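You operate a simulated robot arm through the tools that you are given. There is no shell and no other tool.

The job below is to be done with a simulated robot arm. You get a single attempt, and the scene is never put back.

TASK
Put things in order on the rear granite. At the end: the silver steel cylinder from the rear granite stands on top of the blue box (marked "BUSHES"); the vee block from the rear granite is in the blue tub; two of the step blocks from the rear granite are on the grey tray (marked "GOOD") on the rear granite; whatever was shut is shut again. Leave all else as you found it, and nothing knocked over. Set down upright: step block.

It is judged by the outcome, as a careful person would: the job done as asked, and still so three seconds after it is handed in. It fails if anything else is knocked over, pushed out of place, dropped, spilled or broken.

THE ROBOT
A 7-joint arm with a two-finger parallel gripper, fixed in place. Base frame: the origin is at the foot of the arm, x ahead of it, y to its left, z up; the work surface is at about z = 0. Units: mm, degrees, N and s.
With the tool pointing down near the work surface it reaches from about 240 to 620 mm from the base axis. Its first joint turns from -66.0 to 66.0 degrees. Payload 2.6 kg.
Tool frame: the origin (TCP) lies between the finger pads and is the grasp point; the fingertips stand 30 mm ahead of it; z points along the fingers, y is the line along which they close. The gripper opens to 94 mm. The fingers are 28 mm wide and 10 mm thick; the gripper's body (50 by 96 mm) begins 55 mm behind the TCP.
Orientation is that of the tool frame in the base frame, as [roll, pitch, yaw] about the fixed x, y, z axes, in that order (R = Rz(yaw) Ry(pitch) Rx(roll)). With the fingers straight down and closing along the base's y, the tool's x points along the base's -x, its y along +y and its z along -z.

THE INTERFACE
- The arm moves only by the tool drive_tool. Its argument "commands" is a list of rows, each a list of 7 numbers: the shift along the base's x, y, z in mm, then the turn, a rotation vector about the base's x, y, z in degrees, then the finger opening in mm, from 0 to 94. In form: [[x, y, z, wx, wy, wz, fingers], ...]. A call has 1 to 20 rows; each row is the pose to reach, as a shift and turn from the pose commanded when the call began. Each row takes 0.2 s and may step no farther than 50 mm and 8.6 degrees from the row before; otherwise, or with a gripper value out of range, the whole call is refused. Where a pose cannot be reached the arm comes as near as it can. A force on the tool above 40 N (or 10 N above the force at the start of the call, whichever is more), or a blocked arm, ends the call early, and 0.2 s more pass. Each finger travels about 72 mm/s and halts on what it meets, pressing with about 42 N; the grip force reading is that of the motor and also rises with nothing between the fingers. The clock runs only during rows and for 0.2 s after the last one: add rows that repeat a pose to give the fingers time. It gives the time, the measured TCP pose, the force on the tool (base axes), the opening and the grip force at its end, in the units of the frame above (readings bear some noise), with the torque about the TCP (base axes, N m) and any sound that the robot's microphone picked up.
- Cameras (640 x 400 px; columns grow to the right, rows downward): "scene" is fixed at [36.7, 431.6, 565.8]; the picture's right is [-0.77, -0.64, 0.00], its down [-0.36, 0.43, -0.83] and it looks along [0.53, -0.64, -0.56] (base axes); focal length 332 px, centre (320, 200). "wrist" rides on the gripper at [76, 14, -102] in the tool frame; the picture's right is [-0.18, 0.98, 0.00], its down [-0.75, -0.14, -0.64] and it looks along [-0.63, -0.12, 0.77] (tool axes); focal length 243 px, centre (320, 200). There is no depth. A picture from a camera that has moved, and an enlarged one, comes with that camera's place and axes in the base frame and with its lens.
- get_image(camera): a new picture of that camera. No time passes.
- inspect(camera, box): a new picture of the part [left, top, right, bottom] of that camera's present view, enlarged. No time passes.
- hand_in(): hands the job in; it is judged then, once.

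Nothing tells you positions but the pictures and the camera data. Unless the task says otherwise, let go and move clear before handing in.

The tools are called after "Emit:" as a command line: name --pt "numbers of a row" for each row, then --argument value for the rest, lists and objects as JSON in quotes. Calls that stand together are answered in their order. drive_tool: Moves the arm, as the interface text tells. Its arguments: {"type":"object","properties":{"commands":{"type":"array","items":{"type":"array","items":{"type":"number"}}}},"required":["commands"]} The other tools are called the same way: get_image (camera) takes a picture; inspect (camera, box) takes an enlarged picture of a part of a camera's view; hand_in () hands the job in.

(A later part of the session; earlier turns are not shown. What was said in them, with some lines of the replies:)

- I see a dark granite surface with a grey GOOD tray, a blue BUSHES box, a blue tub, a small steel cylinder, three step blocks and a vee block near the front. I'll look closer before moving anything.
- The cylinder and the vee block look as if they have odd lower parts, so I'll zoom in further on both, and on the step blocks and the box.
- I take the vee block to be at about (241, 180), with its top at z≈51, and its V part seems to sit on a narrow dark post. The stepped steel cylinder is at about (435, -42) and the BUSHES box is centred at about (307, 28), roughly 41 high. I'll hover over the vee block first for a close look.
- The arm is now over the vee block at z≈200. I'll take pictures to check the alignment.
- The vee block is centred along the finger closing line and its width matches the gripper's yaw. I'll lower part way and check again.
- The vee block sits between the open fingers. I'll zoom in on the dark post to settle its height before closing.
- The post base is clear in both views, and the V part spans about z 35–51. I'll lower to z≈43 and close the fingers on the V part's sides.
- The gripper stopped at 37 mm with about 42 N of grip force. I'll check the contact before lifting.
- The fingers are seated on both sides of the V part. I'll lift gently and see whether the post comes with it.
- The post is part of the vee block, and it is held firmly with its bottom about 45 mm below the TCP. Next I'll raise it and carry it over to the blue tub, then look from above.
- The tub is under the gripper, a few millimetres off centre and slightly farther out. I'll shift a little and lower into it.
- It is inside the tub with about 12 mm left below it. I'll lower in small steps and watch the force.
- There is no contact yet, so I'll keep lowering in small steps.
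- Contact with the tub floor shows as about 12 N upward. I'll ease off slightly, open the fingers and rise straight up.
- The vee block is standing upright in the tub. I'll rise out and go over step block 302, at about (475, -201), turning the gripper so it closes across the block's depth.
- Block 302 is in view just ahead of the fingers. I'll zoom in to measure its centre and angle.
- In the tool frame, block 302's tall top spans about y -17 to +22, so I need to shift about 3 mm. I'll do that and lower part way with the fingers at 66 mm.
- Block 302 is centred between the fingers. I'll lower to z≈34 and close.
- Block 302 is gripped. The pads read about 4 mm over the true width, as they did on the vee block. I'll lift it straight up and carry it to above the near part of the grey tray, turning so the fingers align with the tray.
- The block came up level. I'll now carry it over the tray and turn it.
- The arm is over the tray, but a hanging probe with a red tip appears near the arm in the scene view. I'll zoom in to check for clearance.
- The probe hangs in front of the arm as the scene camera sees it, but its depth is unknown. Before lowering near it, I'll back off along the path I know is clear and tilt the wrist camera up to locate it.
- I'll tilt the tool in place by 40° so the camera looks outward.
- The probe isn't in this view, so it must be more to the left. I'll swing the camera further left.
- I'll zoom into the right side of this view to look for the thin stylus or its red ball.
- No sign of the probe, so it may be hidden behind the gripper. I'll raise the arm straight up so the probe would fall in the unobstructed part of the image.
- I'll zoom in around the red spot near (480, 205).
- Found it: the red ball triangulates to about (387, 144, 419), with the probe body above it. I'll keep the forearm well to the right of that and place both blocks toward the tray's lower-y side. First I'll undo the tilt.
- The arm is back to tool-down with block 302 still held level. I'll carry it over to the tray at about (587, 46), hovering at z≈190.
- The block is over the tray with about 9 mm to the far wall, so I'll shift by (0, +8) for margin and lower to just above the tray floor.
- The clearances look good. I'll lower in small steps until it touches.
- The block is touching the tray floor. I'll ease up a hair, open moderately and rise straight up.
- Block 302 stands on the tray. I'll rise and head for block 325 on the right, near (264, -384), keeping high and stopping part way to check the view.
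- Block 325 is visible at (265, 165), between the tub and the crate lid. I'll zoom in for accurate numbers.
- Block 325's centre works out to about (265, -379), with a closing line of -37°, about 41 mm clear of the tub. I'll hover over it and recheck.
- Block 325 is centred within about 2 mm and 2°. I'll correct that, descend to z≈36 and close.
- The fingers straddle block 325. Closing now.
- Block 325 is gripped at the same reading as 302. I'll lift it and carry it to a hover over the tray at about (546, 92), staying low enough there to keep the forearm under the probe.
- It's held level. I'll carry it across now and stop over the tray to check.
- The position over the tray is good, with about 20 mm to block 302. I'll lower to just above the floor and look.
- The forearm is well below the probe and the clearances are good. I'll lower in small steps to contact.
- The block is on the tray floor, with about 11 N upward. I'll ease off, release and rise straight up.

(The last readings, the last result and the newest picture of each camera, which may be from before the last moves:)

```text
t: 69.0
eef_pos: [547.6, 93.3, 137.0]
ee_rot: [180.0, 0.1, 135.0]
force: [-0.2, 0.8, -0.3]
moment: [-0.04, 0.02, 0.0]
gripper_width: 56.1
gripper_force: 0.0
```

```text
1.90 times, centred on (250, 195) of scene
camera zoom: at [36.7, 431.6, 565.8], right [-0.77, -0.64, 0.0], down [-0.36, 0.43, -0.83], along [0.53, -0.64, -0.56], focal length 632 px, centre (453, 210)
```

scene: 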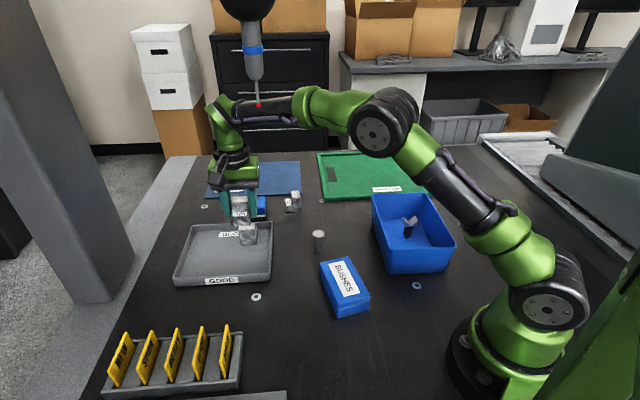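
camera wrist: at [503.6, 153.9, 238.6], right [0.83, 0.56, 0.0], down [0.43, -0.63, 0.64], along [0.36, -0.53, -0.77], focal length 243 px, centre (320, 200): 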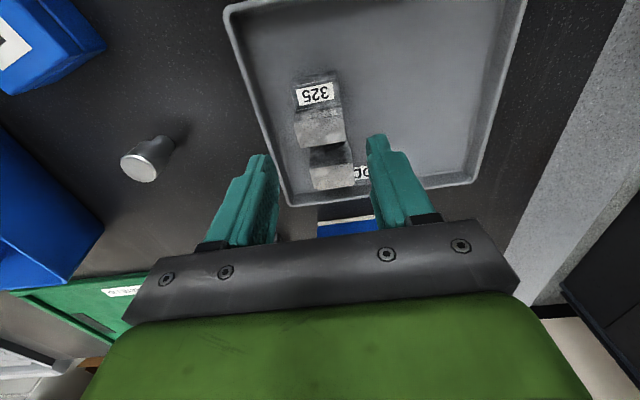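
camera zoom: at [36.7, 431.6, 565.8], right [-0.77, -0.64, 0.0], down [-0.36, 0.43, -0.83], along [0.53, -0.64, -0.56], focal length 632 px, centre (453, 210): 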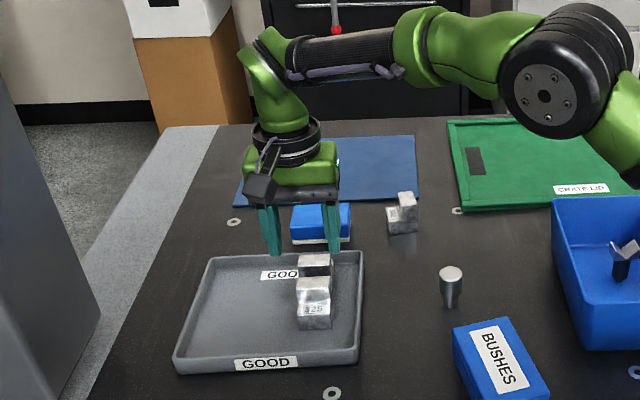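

Both step blocks stand on the tray. Next is the steel cylinder, at about (435, -42), so I'll hover over it with the fingers at yaw 180.

Emit:
drive_tool --pt "-6 -10 6 0 0 4 60" --pt "-18 -26 10 0 0 9 66" --pt "-32 -42 13 0 0 15 70" --pt "-46 -58 13 0 0 21 70" --pt "-60 -74 13 0 0 27 70" --pt "-76 -92 13 0 0 33 70" --pt "-94 -113 13 0 0 39 70" --pt "-112.6 -135.3 13 0 0 45 70" --pt "-112.6 -135.3 13 0 0 45 70"

Emit:
get_image --camera "wrist"

Emit:
inspect --camera "wrist" --box '[260, 60, 380, 180]'

Emit:
get_image --camera "scene"

```text
t: 71.0
eef_pos: [435.5, -44.1, 150.2]
ee_rot: [-179.9, 0.1, -180.0]
force: [0.2, -0.6, 0.1]
moment: [-0.02, 0.0, 0.01]
gripper_width: 70.0
gripper_force: 0.1
```

```text
taken
camera wrist: at [359.9, -30.6, 252.0], right [0.18, 0.98, 0.0], down [0.75, -0.14, 0.64], along [0.63, -0.12, -0.77], focal length 243 px, centre (320, 200)
```

wrist: 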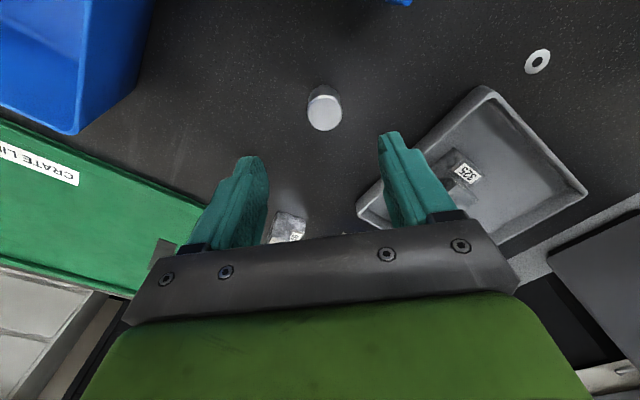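

```text
3.33 times, centred on (320, 120) of wrist
camera zoom: at [359.9, -30.6, 252.0], right [0.18, 0.98, 0.0], down [0.75, -0.14, 0.64], along [0.63, -0.12, -0.77], focal length 809 px, centre (320, 467)
```

zoom: 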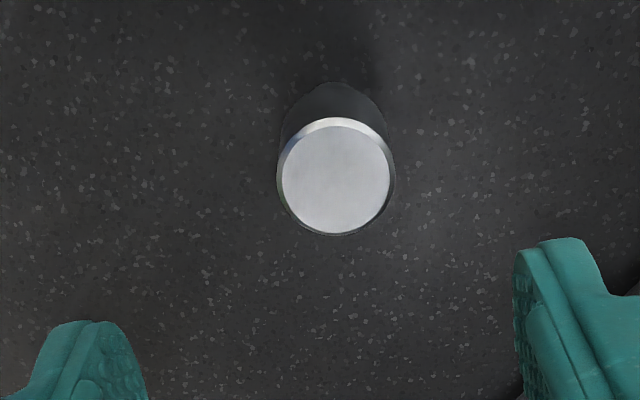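

```text
taken
```

scene: 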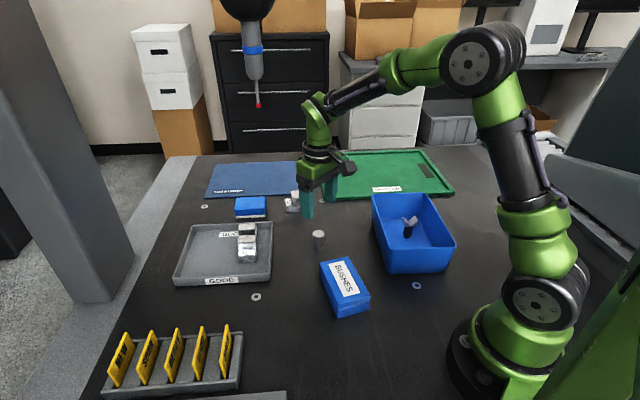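

The cylinder's head centre is at about (433, -40). I'll correct by (-2, +4), lower part way and recheck.

Emit:
drive_tool --pt "-2.2 4.1 -15 0 0 0 66" --pt "-2.2 4.1 -35 0 0 0 60" --pt "-2.2 4.1 -55 0 0 0 56" --pt "-2.2 4.1 -65 0 0 0 54" --pt "-2.2 4.1 -65 0 0 0 54"

Emit:
inspect --camera "wrist" --box '[220, 80, 420, 240]'

Emit:
inspect --camera "scene" --box '[270, 180, 370, 270]'

```text
t: 72.2
eef_pos: [432.2, -39.3, 87.4]
ee_rot: [179.9, 0.0, 180.0]
force: [0.4, -0.7, -0.3]
moment: [-0.03, -0.01, 0.0]
gripper_width: 54.0
gripper_force: 0.1
```

```text
2.50 times, centred on (320, 160) of wrist
camera zoom: at [355.3, -26.3, 188.3], right [0.18, 0.98, 0.0], down [0.75, -0.14, 0.64], along [0.63, -0.12, -0.77], focal length 606 px, centre (320, 300)
```

zoom: 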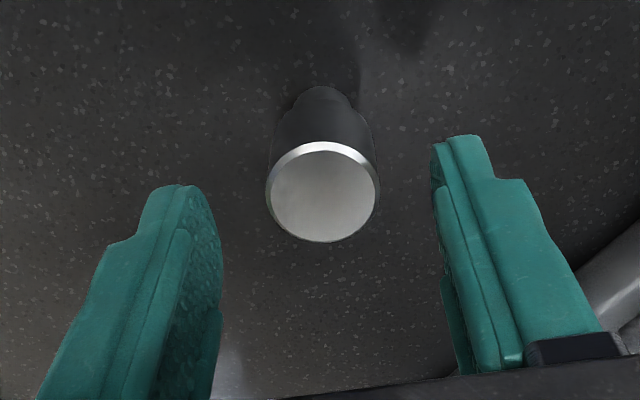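

```text
4.44 times, centred on (320, 225) of scene
camera zoom: at [36.7, 431.6, 565.8], right [-0.77, -0.64, 0.0], down [-0.36, 0.43, -0.83], along [0.53, -0.64, -0.56], focal length 1474 px, centre (320, 89)
```

zoom: 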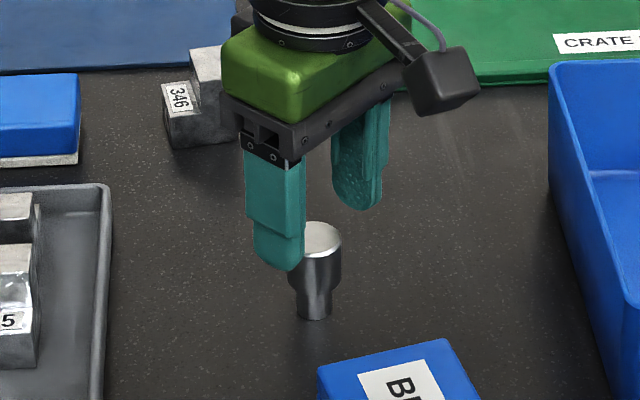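

The cylinder is centred between the fingers. I'll lower to z≈38 and close on the head.

Emit:
drive_tool --pt "1 0 -14 0 0 0 54" --pt "1 0 -28 0 0 0 54" --pt "1 0 -40 0 0 0 54" --pt "1 0 -48 0 0 0 54" --pt "1 0 -48 0 0 0 46" --pt "1 0 -48 0 0 0 40" --pt "1 0 -48 0 0 0 34" --pt "1 0 -48 0 0 0 28" --pt "1 0 -48 0 0 0 22" --pt "1 0 -48 0 0 0 20" --pt "1 0 -48 0 0 0 20"

Emit:
inspect --camera "wrist" --box '[220, 80, 420, 240]'

Emit:
inspect --camera "scene" --box '[270, 180, 370, 270]'

```text
t: 74.6
eef_pos: [431.0, -38.1, 38.6]
ee_rot: [180.0, 0.0, -180.0]
force: [2.3, 0.9, -0.7]
moment: [0.03, -0.04, -0.01]
gripper_width: 29.2
gripper_force: 41.5
```

```text
2.50 times, centred on (320, 160) of wrist
camera zoom: at [354.8, -26.0, 140.9], right [0.18, 0.98, 0.0], down [0.75, -0.14, 0.64], along [0.63, -0.12, -0.77], focal length 606 px, centre (320, 300)
```

zoom: 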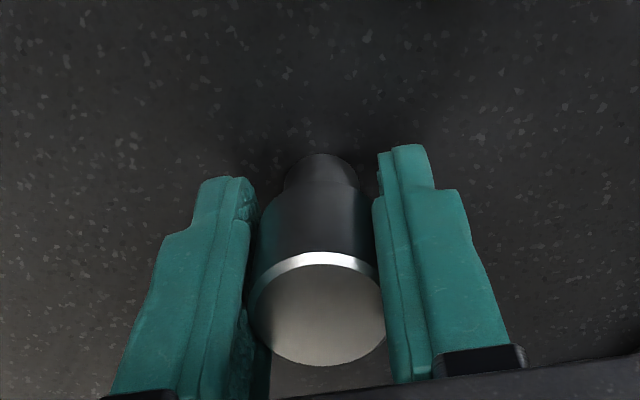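

```text
4.44 times, centred on (320, 225) of scene
camera zoom: at [36.7, 431.6, 565.8], right [-0.77, -0.64, 0.0], down [-0.36, 0.43, -0.83], along [0.53, -0.64, -0.56], focal length 1474 px, centre (320, 89)
```

zoom: 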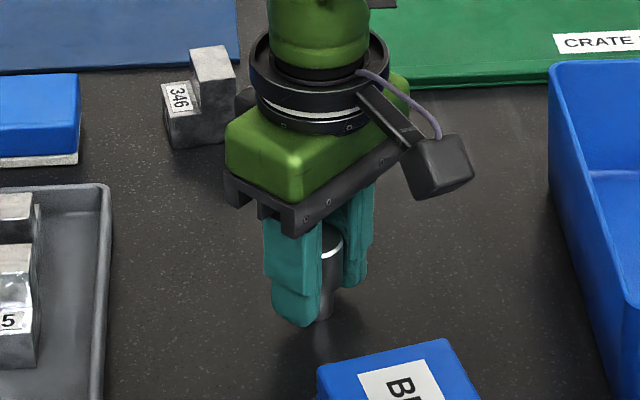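

The cylinder is gripped at 29 mm. I'll lift it straight up and move over the BUSHES box near (306, 30).

Emit:
drive_tool --pt "0 0 3 0 0 0 20" --pt "0 0 10 0 0 0 20" --pt "0 0 30 0 0 0 20" --pt "0 0 60 0 0 0 20" --pt "0 0 95 0 0 0 20" --pt "0 0 130 0 0 0 20" --pt "-10 6 140 0 0 0 20" --pt "-30 17 140 0 0 0 20" --pt "-55 30 140 0 0 0 20" --pt "-80 44 140 0 0 0 20" --pt "-105 57 140 0 0 0 20" --pt "-125 68 135 0 0 0 20" --pt "-125 68 135 0 0 0 20"

Emit:
get_image --camera "wrist"

Emit:
get_image --camera "scene"

```text
t: 77.4
eef_pos: [306.2, 27.7, 174.9]
ee_rot: [180.0, 0.0, -179.9]
force: [0.3, 0.2, -2.4]
moment: [0.02, 0.03, 0.0]
gripper_width: 29.7
gripper_force: 42.4
```

```text
taken
camera wrist: at [230.4, 40.5, 276.9], right [0.18, 0.98, 0.0], down [0.75, -0.14, 0.64], along [0.63, -0.12, -0.77], focal length 243 px, centre (320, 200)
```

wrist: 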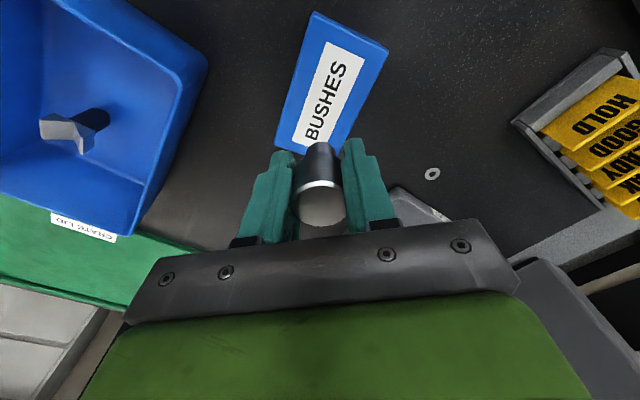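

```text
taken
```

scene: 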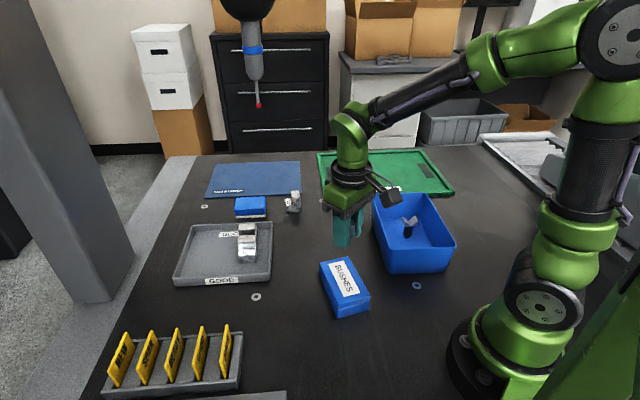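

I'll zoom in on the box to find the centre of its lid precisely.

Emit:
inspect --camera "wrist" --box '[250, 0, 410, 170]'

```text
2.35 times, centred on (330, 85) of wrist
camera zoom: at [230.4, 40.5, 276.9], right [0.18, 0.98, 0.0], down [0.75, -0.14, 0.64], along [0.63, -0.12, -0.77], focal length 571 px, centre (296, 471)
```

zoom: 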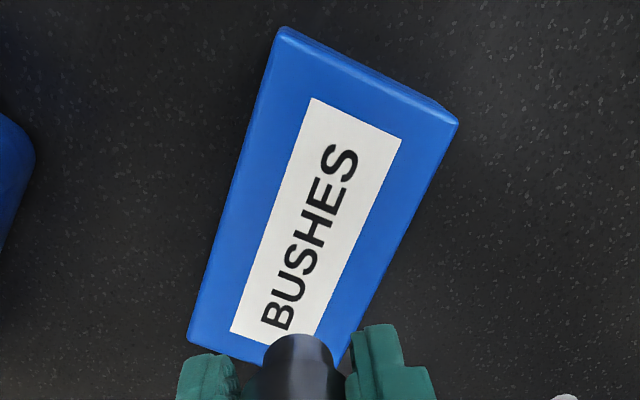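

The lid centre is at about (307.5, 32). I'll shift by (+1, +4) and lower to just above the lid.

Emit:
drive_tool --pt "1.3 4.1 -10 0 0 0 20" --pt "1.3 4.1 -30 0 0 0 20" --pt "1.3 4.1 -50 0 0 0 20" --pt "1.3 4.1 -68 0 0 0 20" --pt "1.3 4.1 -80 0 0 0 20" --pt "1.3 4.1 -85 0 0 0 20" --pt "1.3 4.1 -85 0 0 0 20"

Emit:
get_image --camera "wrist"

Emit:
inspect --camera "scene" --box '[290, 220, 400, 330]'

```text
t: 79.0
eef_pos: [306.7, 30.6, 88.5]
ee_rot: [179.9, 0.0, -180.0]
force: [0.5, 0.1, -1.2]
moment: [0.01, 0.01, -0.01]
gripper_width: 29.3
gripper_force: 42.5
```

```text
taken
camera wrist: at [231.1, 44.0, 190.9], right [0.18, 0.98, 0.0], down [0.75, -0.14, 0.64], along [0.63, -0.12, -0.77], focal length 243 px, centre (320, 200)
```

wrist: 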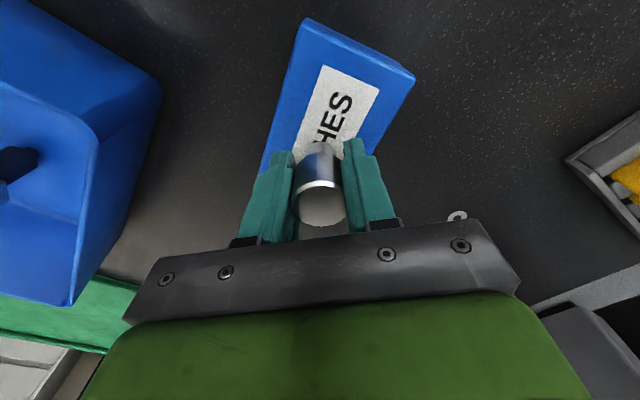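

```text
3.64 times, centred on (345, 275) of scene
camera zoom: at [36.7, 431.6, 565.8], right [-0.77, -0.64, 0.0], down [-0.36, 0.43, -0.83], along [0.53, -0.64, -0.56], focal length 1206 px, centre (229, -73)
```

zoom: 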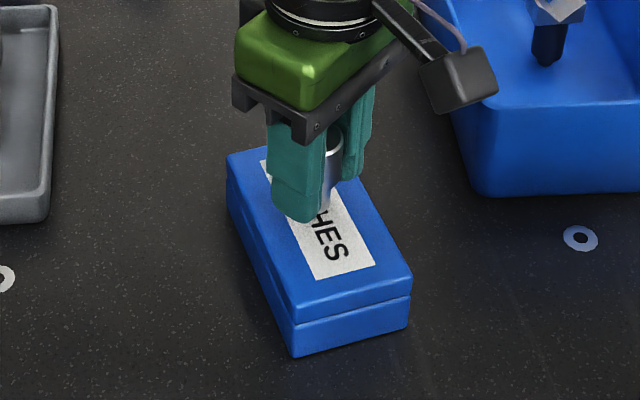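

The cylinder is above the middle of the lid. I'll lower in small steps and watch for contact.

Emit:
drive_tool --pt "0 0 -1.5 0 0 0 20" --pt "0 0 -3 0 0 0 20" --pt "0 0 -3 0 0 0 20"

Emit:
drive_tool --pt "0 0 -0.8 0 0 0 20" --pt "0 0 -1.5 0 0 0 20" --pt "0 0 -1.5 0 0 0 20"

Emit:
drive_tool --pt "0 0 -0.8 0 0 0 20" --pt "0 0 -1.5 0 0 0 20" --pt "0 0 -1.5 0 0 0 20"

```text
t: 79.8
eef_pos: [307.1, 32.8, 84.4]
ee_rot: [180.0, 0.0, 180.0]
force: [0.6, 1.1, -2.1]
moment: [-0.01, 0.03, -0.01]
gripper_width: 29.5
gripper_force: 42.4
```

```text
t: 80.6
eef_pos: [308.1, 32.7, 84.1]
ee_rot: [180.0, 0.0, 179.9]
force: [0.5, 1.0, -1.7]
moment: [-0.03, 0.03, 0.02]
gripper_width: 29.5
gripper_force: 41.8
```

```text
t: 81.4
eef_pos: [308.5, 32.3, 83.0]
ee_rot: [180.0, 0.3, 180.0]
force: [-6.2, 0.2, 28.2]
moment: [-0.08, 0.22, -0.06]
gripper_width: 29.4
gripper_force: 42.1
```

It touched down with 28 N, so I'll back up 1 mm to relieve it before opening.

Emit:
drive_tool --pt "0 0 0.5 0 0 0 20" --pt "0 0 1.0 0 0 0 20" --pt "0 0 1.0 0 0 0 20"

Emit:
inspect --camera "scene" --box '[310, 230, 380, 320]'

Emit:
inspect --camera "wrist" --box '[220, 80, 420, 240]'

```text
t: 82.2
eef_pos: [308.2, 31.7, 83.3]
ee_rot: [179.9, 0.0, -179.9]
force: [2.0, 3.7, 9.1]
moment: [0.15, -0.12, 0.01]
gripper_width: 29.1
gripper_force: 42.3
```

```text
4.44 times, centred on (345, 275) of scene
camera zoom: at [36.7, 431.6, 565.9], right [-0.77, -0.64, 0.0], down [-0.36, 0.43, -0.83], along [0.53, -0.64, -0.56], focal length 1474 px, centre (209, -133)
```

zoom: 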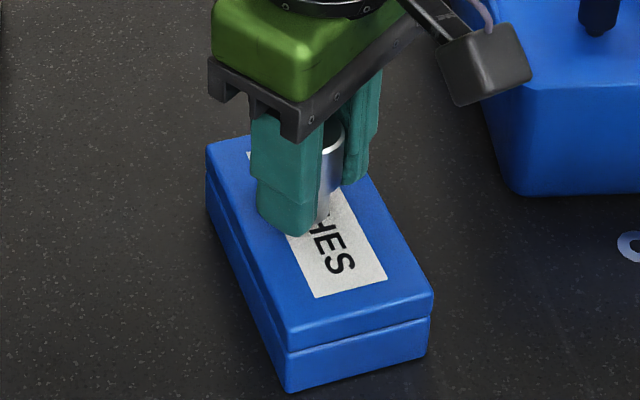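

```text
2.50 times, centred on (320, 160) of wrist
camera zoom: at [232.6, 44.7, 185.0], right [0.18, 0.98, 0.0], down [0.75, -0.14, 0.64], along [0.63, -0.12, -0.77], focal length 606 px, centre (320, 300)
```

zoom: 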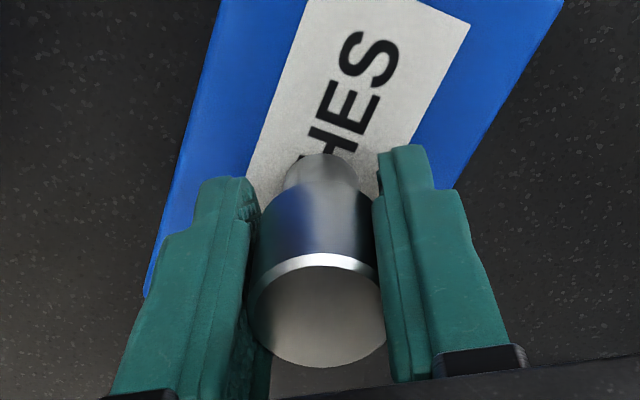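

The cylinder rests on the lid with light contact. I'll open gradually.

Emit:
drive_tool --pt "0 0 0.3 0 0 0 26" --pt "0 0 0.3 0 0 0 29" --pt "0 0 0.3 0 0 0 31" --pt "0 0 0.3 0 0 0 33" --pt "0 0 0.3 0 0 0 36" --pt "0 0 0.3 0 0 0 42" --pt "0 0 0.3 0 0 0 50" --pt "0 0 0.3 0 0 0 56" --pt "0 0 0.3 0 0 0 56"

Emit:
inspect --camera "wrist" --box '[220, 80, 420, 240]'

Emit:
inspect --camera "scene" --box '[310, 230, 380, 320]'

```text
t: 84.2
eef_pos: [308.6, 32.5, 82.9]
ee_rot: [179.9, 0.0, -180.0]
force: [-0.7, -0.3, 0.5]
moment: [0.02, -0.03, 0.02]
gripper_width: 56.0
gripper_force: 0.0
```

```text
2.50 times, centred on (320, 160) of wrist
camera zoom: at [232.4, 45.5, 185.1], right [0.18, 0.98, 0.0], down [0.75, -0.14, 0.64], along [0.63, -0.12, -0.77], focal length 606 px, centre (320, 300)
```

zoom: 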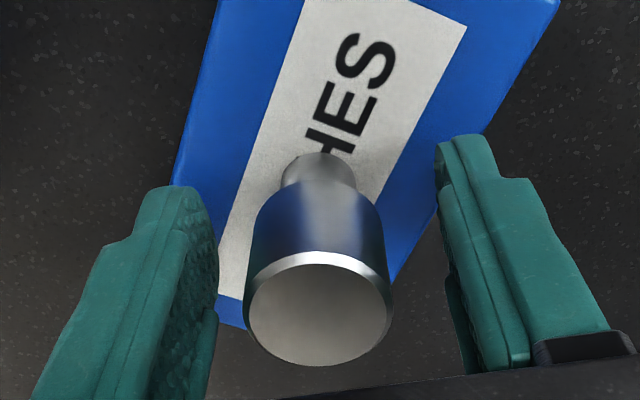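

```text
4.44 times, centred on (345, 275) of scene
camera zoom: at [36.7, 431.6, 565.8], right [-0.77, -0.64, 0.0], down [-0.36, 0.43, -0.83], along [0.53, -0.64, -0.56], focal length 1474 px, centre (209, -133)
```

zoom: 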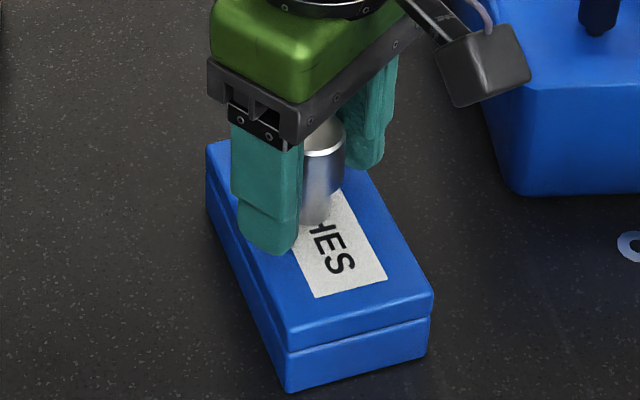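

The cylinder stands free on the box. I'll rise straight up slowly, then move away to the side.

Emit:
drive_tool --pt "0 0 8 0 0 0 58" --pt "0 0 20 0 0 0 60" --pt "0 0 40 0 0 0 60" --pt "0 0 70 0 0 0 60" --pt "0 0 105 0 0 0 60" --pt "0 0 135 0 0 0 60" --pt "20 -14 150 0 0 0 60" --pt "45 -32 165 0 0 0 60" --pt "70 -50 180 0 0 0 60" --pt "95 -66 200 0 0 0 60" --pt "115 -80 220 0 0 0 60" --pt "115 -80 220 0 0 0 60"

Emit:
get_image --camera "scene"

Emit:
get_image --camera "wrist"

Emit:
inspect --camera "scene" --box '[300, 200, 470, 330]'

Emit:
inspect --camera "scene" --box '[160, 180, 320, 300]'

```text
t: 86.8
eef_pos: [423.8, -46.7, 301.9]
ee_rot: [180.0, 0.1, -179.9]
force: [0.8, 0.4, -0.4]
moment: [-0.01, 0.01, 0.01]
gripper_width: 59.8
gripper_force: 0.1
```

```text
taken
```

scene: 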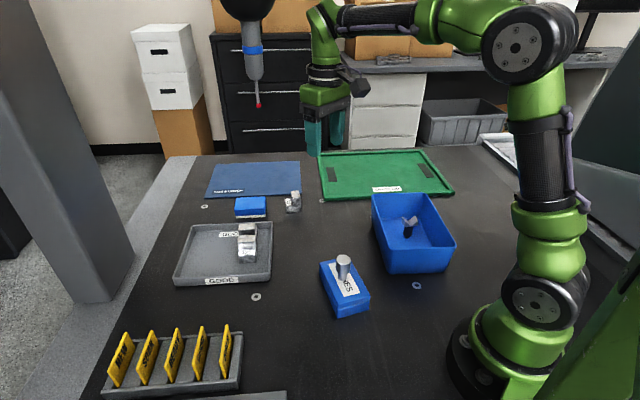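

```text
taken
camera wrist: at [346.9, -33.9, 403.5], right [0.18, 0.98, 0.0], down [0.75, -0.14, 0.64], along [0.63, -0.12, -0.77], focal length 243 px, centre (320, 200)
```

wrist: 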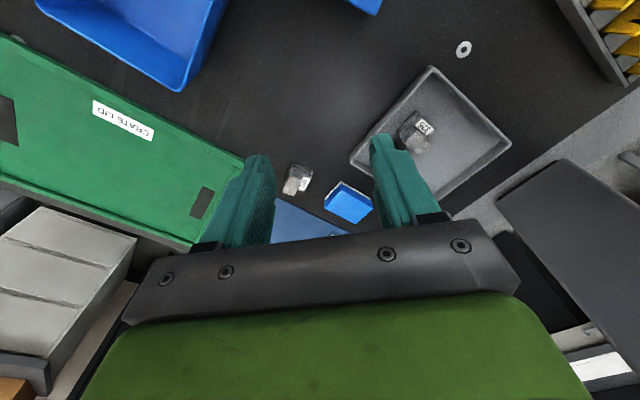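

```text
3.08 times, centred on (385, 265) of scene
camera zoom: at [36.7, 431.6, 565.8], right [-0.77, -0.64, 0.0], down [-0.36, 0.43, -0.83], along [0.53, -0.64, -0.56], focal length 1021 px, centre (120, 0)
```

zoom: 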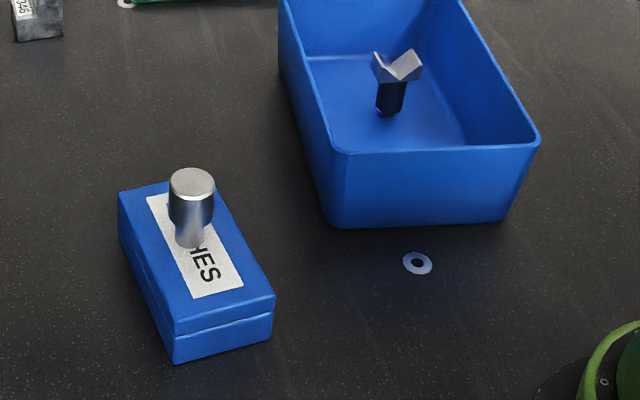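

```text
3.33 times, centred on (240, 240) of scene
camera zoom: at [36.7, 431.6, 565.8], right [-0.77, -0.64, 0.0], down [-0.36, 0.43, -0.83], along [0.53, -0.64, -0.56], focal length 1106 px, centre (587, 67)
```

zoom: 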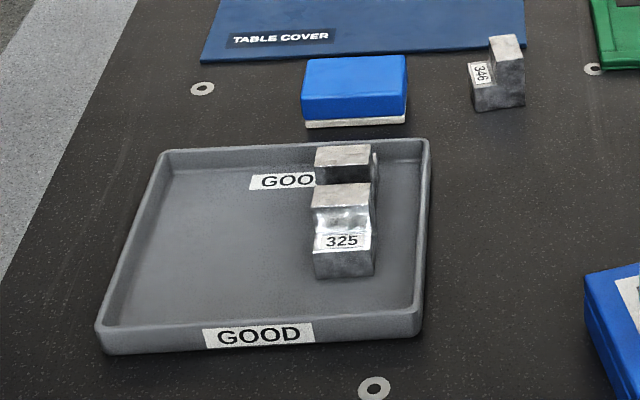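

Everything is in place:
- **Cylinder:** standing upright on the closed BUSHES box.
- **Vee block:** standing in the blue tub.
- **Step blocks:** 302 and 325 are upright on the GOOD tray.

Block 346, the sponge, lids and probe are untouched, and the gripper is empty and clear. I'm handing in now.

Emit:
hand_in

```text
The job is handed in.
```

The job is done and handed in. In the last pictures before I handed in, everything was standing where the task asked:

- **Cylinder:** the silver steel cylinder stands upright on top of the blue BUSHES box.
- **Vee block:** it stands upright on the floor of the blue tub.
- **Step blocks:** 302 and 325 stand upright on the grey GOOD tray. I left 346 where it was because it sits at the edge of the arm's reach.
- **Shut items:** I opened nothing, and the BUSHES box lid is still closed.

The pictures showed nothing else moved or knocked over. The cylinder pressed on the box lid with about 28 N for a moment when it touched down. I eased that off before letting go, and the box looked unmoved afterwards. A measuring probe hangs near the tray, so I located it first and kept the arm clear of it.
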